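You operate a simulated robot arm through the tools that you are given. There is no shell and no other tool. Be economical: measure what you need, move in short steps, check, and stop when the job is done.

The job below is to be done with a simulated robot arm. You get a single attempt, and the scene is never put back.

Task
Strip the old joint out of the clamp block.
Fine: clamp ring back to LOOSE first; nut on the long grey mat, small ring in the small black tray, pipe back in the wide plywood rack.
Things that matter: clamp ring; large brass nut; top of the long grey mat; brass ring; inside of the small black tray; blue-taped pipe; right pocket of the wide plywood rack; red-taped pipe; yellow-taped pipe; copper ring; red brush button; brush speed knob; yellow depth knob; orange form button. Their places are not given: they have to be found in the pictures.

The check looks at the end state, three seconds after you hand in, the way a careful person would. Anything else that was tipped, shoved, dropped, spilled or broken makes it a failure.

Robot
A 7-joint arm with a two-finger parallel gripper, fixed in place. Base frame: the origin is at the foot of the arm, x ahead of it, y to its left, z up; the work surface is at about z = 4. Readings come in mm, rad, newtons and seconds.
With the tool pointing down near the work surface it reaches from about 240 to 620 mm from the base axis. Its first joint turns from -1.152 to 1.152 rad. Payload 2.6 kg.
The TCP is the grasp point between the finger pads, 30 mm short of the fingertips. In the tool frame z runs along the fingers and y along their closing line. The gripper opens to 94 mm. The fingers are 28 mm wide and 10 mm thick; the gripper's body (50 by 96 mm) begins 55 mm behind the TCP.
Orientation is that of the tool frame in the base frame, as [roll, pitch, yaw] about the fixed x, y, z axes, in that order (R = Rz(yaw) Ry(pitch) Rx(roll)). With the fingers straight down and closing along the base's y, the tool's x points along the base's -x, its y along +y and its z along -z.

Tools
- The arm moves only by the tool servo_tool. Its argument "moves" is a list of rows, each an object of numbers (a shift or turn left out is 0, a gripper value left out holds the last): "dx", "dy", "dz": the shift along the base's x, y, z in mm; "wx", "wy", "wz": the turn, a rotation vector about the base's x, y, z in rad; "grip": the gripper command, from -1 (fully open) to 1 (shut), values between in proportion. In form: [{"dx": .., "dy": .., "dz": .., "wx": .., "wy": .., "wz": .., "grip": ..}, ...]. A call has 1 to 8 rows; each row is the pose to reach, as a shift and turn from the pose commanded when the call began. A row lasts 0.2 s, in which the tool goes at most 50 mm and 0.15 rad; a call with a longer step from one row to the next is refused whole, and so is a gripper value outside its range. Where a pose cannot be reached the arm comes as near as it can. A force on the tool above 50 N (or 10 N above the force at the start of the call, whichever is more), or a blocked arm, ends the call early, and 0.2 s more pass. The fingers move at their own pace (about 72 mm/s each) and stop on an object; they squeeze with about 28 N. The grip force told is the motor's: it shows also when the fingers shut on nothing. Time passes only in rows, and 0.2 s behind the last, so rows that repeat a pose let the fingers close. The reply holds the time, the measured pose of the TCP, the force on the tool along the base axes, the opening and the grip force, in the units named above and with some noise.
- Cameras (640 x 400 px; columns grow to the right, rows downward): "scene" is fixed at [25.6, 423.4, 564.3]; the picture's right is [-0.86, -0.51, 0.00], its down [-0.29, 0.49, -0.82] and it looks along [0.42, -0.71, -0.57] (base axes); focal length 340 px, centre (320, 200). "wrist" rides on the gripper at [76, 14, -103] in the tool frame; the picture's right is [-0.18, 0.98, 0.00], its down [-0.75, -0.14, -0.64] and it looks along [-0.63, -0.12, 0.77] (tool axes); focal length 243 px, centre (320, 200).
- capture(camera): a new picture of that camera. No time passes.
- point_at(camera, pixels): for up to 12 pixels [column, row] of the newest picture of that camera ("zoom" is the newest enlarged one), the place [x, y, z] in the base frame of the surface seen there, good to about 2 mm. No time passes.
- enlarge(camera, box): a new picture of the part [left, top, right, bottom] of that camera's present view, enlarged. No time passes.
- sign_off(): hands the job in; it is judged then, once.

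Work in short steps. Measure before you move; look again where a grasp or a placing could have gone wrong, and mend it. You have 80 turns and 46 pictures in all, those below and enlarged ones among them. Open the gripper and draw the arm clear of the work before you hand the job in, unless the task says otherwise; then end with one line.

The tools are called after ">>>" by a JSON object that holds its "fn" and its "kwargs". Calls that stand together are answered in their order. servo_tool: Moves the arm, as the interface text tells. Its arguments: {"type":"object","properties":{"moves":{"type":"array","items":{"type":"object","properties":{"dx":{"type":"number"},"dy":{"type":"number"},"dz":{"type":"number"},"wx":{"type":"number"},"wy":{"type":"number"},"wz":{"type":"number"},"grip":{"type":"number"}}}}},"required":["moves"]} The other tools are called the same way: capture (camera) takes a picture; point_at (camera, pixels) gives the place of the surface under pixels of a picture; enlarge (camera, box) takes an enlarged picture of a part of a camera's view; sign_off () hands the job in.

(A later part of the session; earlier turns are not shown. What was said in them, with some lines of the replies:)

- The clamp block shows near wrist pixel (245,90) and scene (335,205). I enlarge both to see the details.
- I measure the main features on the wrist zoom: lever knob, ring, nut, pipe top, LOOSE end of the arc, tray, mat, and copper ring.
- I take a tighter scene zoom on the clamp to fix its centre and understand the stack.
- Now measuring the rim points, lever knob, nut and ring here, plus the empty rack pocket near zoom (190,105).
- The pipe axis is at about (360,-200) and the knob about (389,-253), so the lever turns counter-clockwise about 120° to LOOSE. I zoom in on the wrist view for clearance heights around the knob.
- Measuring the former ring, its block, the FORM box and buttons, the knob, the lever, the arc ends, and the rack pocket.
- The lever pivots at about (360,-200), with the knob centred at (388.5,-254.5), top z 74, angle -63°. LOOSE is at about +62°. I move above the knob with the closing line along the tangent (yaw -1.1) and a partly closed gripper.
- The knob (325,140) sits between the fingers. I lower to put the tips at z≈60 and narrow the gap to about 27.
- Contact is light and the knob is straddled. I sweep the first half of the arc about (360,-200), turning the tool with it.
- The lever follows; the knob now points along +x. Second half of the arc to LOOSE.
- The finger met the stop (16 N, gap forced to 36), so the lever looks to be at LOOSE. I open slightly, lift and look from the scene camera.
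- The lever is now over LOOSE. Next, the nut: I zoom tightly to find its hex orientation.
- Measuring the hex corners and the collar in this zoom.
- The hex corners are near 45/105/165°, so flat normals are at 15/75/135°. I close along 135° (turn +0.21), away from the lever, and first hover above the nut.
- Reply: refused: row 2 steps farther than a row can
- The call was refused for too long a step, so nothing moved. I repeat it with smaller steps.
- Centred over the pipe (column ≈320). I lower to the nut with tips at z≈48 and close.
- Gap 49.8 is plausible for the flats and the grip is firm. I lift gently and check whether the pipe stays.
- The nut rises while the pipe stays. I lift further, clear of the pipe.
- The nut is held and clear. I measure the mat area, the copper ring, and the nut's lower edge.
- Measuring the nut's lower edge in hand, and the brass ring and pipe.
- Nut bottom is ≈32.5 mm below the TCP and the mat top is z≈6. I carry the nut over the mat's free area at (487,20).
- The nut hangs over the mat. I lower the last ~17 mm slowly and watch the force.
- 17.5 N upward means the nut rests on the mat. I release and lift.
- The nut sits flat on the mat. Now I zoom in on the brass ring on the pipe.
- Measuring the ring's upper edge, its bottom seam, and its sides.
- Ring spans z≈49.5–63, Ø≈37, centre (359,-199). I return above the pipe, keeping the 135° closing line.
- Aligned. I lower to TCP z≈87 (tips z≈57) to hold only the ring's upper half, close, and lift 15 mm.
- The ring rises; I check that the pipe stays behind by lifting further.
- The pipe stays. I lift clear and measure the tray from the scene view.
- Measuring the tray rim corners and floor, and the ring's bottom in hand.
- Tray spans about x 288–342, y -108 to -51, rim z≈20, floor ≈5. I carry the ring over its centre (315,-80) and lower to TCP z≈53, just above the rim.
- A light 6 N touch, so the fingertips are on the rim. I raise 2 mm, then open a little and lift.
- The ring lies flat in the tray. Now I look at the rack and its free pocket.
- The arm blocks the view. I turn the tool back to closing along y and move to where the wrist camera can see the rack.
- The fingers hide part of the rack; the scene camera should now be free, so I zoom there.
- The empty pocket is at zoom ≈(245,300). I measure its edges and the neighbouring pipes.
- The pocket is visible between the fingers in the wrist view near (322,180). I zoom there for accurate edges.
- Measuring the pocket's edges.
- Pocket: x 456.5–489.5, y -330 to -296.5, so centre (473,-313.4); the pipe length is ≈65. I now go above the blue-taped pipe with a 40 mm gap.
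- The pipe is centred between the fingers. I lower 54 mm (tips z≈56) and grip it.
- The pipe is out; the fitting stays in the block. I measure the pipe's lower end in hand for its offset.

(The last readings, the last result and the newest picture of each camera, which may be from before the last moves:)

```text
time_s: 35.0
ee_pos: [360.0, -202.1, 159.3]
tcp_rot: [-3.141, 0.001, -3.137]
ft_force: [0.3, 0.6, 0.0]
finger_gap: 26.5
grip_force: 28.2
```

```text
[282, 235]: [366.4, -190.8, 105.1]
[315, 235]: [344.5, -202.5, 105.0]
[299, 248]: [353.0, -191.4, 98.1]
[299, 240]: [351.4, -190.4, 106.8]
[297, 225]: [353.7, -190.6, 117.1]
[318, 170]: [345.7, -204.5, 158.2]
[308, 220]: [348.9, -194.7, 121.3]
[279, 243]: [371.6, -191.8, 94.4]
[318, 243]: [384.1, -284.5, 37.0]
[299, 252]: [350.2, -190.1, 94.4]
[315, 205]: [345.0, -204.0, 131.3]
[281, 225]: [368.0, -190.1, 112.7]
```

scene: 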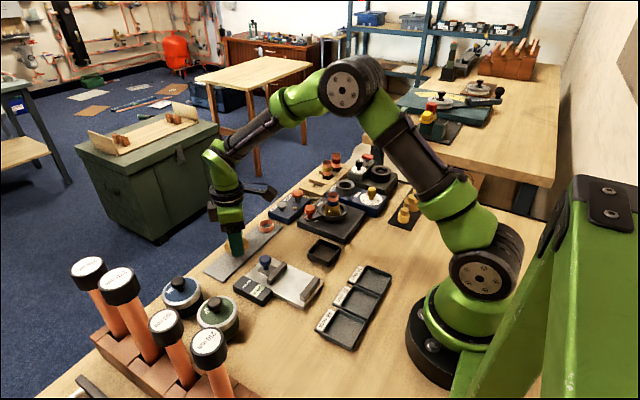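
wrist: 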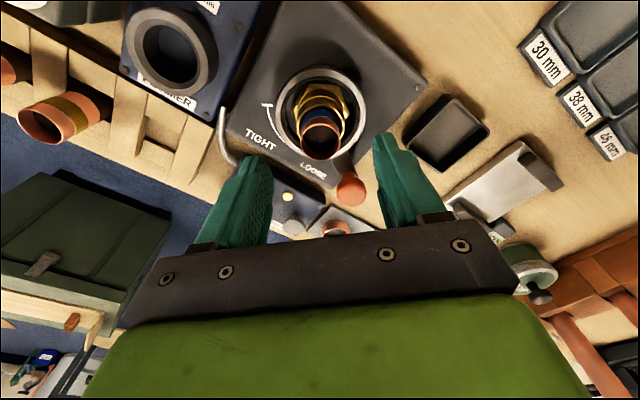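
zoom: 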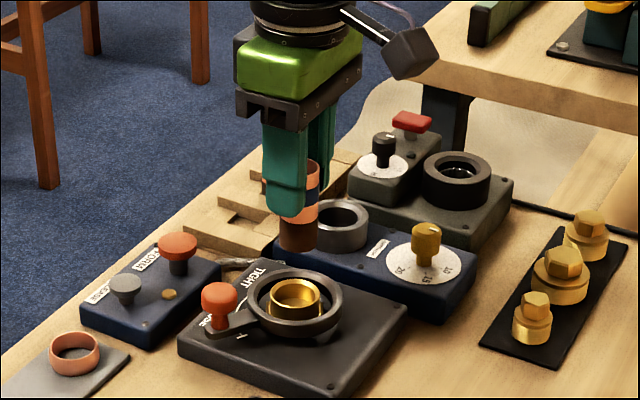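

Pipe bottom is ≈65 below the TCP and centred. I carry it over the pocket at (473,-313.4), stopping with the bottom ≈10 mm above the rack.

>>> {"fn": "servo_tool", "kwargs": {"moves": [{"dx": 28, "dy": -28}, {"dx": 60, "dy": -60}, {"dx": 90, "dy": -90}, {"dx": 112.4, "dy": -111.7}, {"dx": 112.4, "dy": -111.7, "dz": -30}, {"dx": 112.4, "dy": -111.7, "dz": -60}, {"dx": 112.4, "dy": -111.7, "dz": -60}, {"dx": 112.4, "dy": -111.7, "dz": -60}]}}

>>> {"fn": "enlarge", "kwargs": {"camera": "scene", "box": [290, 130, 366, 206]}}

>>> {"fn": "enlarge", "kwargs": {"camera": "wrist", "box": [220, 60, 420, 240]}}

```text
time_s: 36.8
ee_pos: [474.8, -315.9, 98.6]
tcp_rot: [3.14, 0.001, -3.138]
ft_force: [1.1, -0.5, -0.4]
finger_gap: 26.7
grip_force: 27.9
```

```text
5.26 times, centred on (328, 168) of scene
```

zoom: 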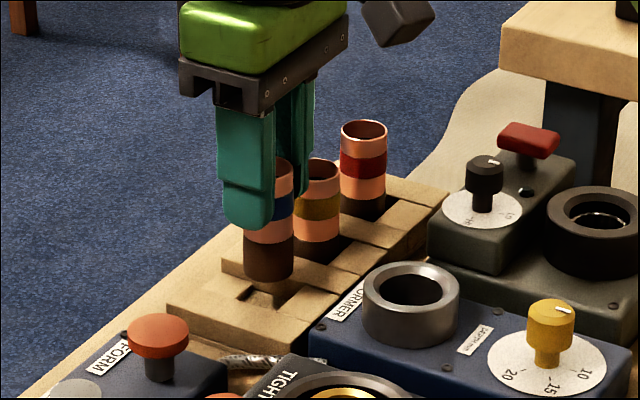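

```text
2.22 times, centred on (320, 150) of wrist
```

zoom: 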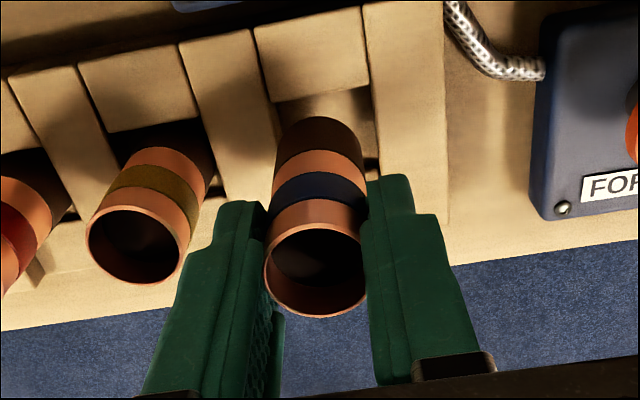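

I measure the pipe's sides here against the pocket edges.

>>> {"fn": "point_at", "kwargs": {"camera": "zoom", "pixels": [[279, 145], [357, 145], [318, 122], [318, 150], [275, 190], [362, 190], [255, 60], [268, 100], [366, 60], [376, 130], [318, 90], [318, 235]]}}

>>> {"fn": "servo_tool", "kwargs": {"moves": [{"dx": 0, "dy": 0}]}}

```text
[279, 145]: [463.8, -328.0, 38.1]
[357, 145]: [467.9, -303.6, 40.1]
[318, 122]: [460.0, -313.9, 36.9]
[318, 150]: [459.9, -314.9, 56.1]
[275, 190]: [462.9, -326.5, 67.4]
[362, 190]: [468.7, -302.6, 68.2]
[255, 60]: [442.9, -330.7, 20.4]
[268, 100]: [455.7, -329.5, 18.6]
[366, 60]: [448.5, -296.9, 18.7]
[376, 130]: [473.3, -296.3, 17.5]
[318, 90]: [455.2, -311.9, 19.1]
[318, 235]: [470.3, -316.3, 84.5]
```

```text
time_s: 37.2
ee_pos: [474.5, -315.5, 99.3]
tcp_rot: [-3.141, 0.0, -3.138]
ft_force: [-0.6, -0.1, -0.3]
finger_gap: 26.7
grip_force: 27.6
```

Pipe centre is ≈(473.3,-315.4) against the pocket centre (473,-313.2). I shift +2 in y and lower slowly into it.

>>> {"fn": "servo_tool", "kwargs": {"moves": [{"dx": -0.5, "dy": 2}, {"dx": -0.5, "dy": 2, "dz": -8}, {"dx": -0.5, "dy": 2, "dz": -15}, {"dx": -0.5, "dy": 2, "dz": -20}, {"dx": -0.5, "dy": 2, "dz": -25}, {"dx": -0.5, "dy": 2, "dz": -28}, {"dx": -0.5, "dy": 2, "dz": -28}]}}

```text
time_s: 38.8
ee_pos: [475.3, -312.7, 73.0]
tcp_rot: [-3.138, 0.001, -3.136]
ft_force: [-2.2, -2.0, 8.9]
finger_gap: 26.8
grip_force: 28.2
```

Contact of ~9 N near TCP z 73. I check whether the pipe is inside the pocket.

>>> {"fn": "enlarge", "kwargs": {"camera": "scene", "box": [300, 150, 350, 200]}}

```text
8.00 times, centred on (325, 175) of scene
```

zoom: 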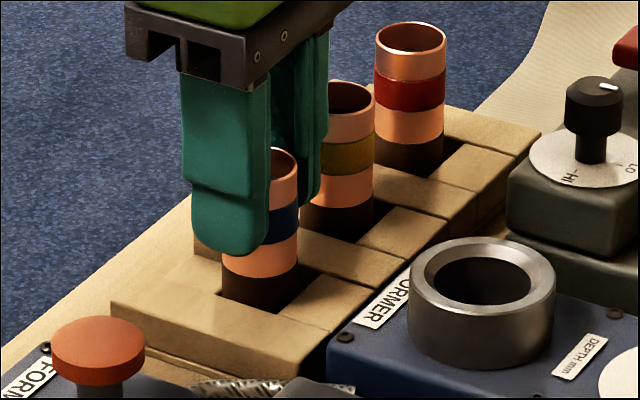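

The pipe is in the pocket. I compare its top height with the neighbour's (70).

>>> {"fn": "point_at", "kwargs": {"camera": "zoom", "pixels": [[288, 151], [296, 165], [278, 149], [349, 84], [373, 100], [285, 192], [280, 285]]}}

```text
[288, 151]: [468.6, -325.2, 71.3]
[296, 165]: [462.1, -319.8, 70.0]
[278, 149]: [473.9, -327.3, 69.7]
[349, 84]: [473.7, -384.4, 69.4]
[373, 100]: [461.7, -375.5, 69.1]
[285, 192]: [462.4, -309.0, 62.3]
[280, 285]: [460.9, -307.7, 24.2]
```

The top is at z≈70, level with the others, so the pipe stands on the pocket floor. I release gently and lift straight up.

>>> {"fn": "servo_tool", "kwargs": {"moves": [{"grip": 0.15}, {"grip": 0.15}, {"grip": 0.15}, {"dz": 20}, {"dz": 50}, {"dz": 90}, {"dx": -20, "dy": 20, "dz": 130}]}}

>>> {"fn": "servo_tool", "kwargs": {"moves": [{"dx": -30, "dy": 20}, {"dx": -60, "dy": 50}, {"dx": -90, "dy": 80}, {"dx": -110, "dy": 115}, {"dx": -110, "dy": 150}, {"dx": -110, "dy": 150, "grip": -1}, {"dx": -110, "dy": 150, "grip": -1}]}}

>>> {"fn": "enlarge", "kwargs": {"camera": "scene", "box": [200, 140, 420, 290]}}

```text
time_s: 40.4
ee_pos: [454.0, -291.1, 201.4]
tcp_rot: [-3.141, 0.0, -3.138]
ft_force: [-0.2, -0.8, 0.2]
finger_gap: 39.8
grip_force: 0.0
```

```text
time_s: 42.0
ee_pos: [344.2, -140.3, 196.2]
tcp_rot: [-3.141, 0.0, -3.137]
ft_force: [-0.2, 0.4, -0.2]
finger_gap: 94.1
grip_force: 0.1
```

```text
2.67 times, centred on (310, 215) of scene
```

zoom: 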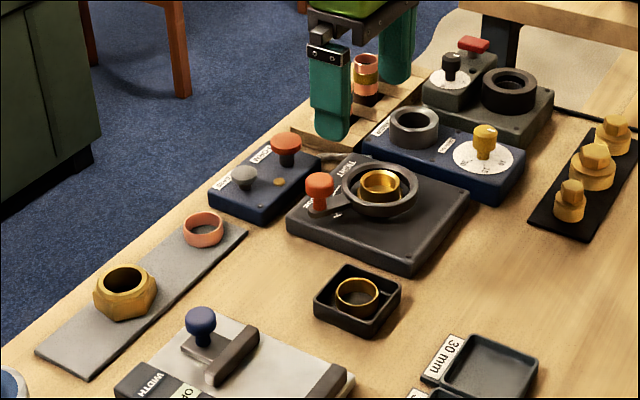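

All looks good. I draw back further and check the pipe in the rack and the lever angle.

>>> {"fn": "point_at", "kwargs": {"camera": "zoom", "pixels": [[319, 178], [319, 205], [340, 212], [380, 175]]}}

>>> {"fn": "servo_tool", "kwargs": {"moves": [{"dx": -20, "dy": 40, "dz": 20}, {"dx": -30, "dy": 80, "dz": 40}, {"dx": -40, "dy": 120, "dz": 50}]}}

>>> {"fn": "enlarge", "kwargs": {"camera": "scene", "box": [286, 145, 366, 225]}}

```text
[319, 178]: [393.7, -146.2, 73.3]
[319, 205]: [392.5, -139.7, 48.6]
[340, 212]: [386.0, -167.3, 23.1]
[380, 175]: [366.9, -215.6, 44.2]
```

```text
time_s: 42.8
ee_pos: [307.5, -23.1, 252.1]
tcp_rot: [-3.141, 0.001, -3.138]
ft_force: [-0.5, -0.1, 0.5]
finger_gap: 93.9
grip_force: 0.2
```

```text
5.00 times, centred on (326, 185) of scene
```

zoom: 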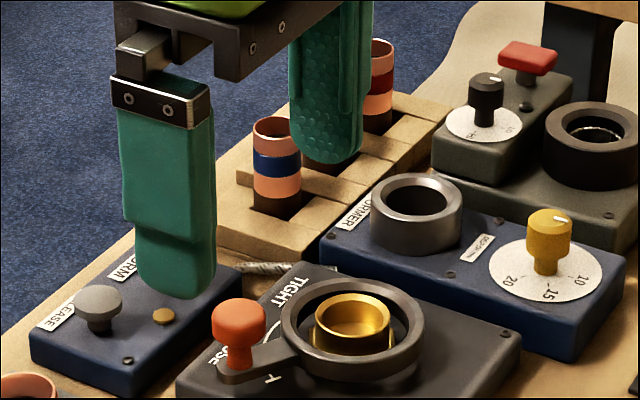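

The blue pipe stands upright. I measure the lever's midline for its exact angle.

>>> {"fn": "point_at", "kwargs": {"camera": "zoom", "pixels": [[238, 302], [225, 320], [264, 320], [262, 350], [275, 358], [285, 350], [262, 368], [290, 365], [222, 375], [283, 338], [270, 378], [353, 310]]}}

```text
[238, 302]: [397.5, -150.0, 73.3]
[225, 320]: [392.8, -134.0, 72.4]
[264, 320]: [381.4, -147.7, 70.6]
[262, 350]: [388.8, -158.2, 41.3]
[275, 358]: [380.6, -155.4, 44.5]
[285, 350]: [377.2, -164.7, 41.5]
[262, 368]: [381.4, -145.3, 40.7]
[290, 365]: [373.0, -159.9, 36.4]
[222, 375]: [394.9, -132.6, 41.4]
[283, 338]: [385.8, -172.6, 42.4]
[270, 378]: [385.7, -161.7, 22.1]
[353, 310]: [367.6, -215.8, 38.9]
```

The lever midline is at ≈62°, matching the LOOSE mark. The nut is on the mat, the ring in the tray and the pipe in the rack; the gripper is open and clear, so I hand in.

>>> {"fn": "sign_off", "kwargs": {}}

```text
The job is handed in.
```

The joint is stripped: the clamp ring is at LOOSE, the nut is on the grey mat, the brass ring is in the small black tray, and the blue-taped pipe is back in the empty pocket of the plywood rack, which I took to be the right one. The hand-in was accepted, but no verdict came back.
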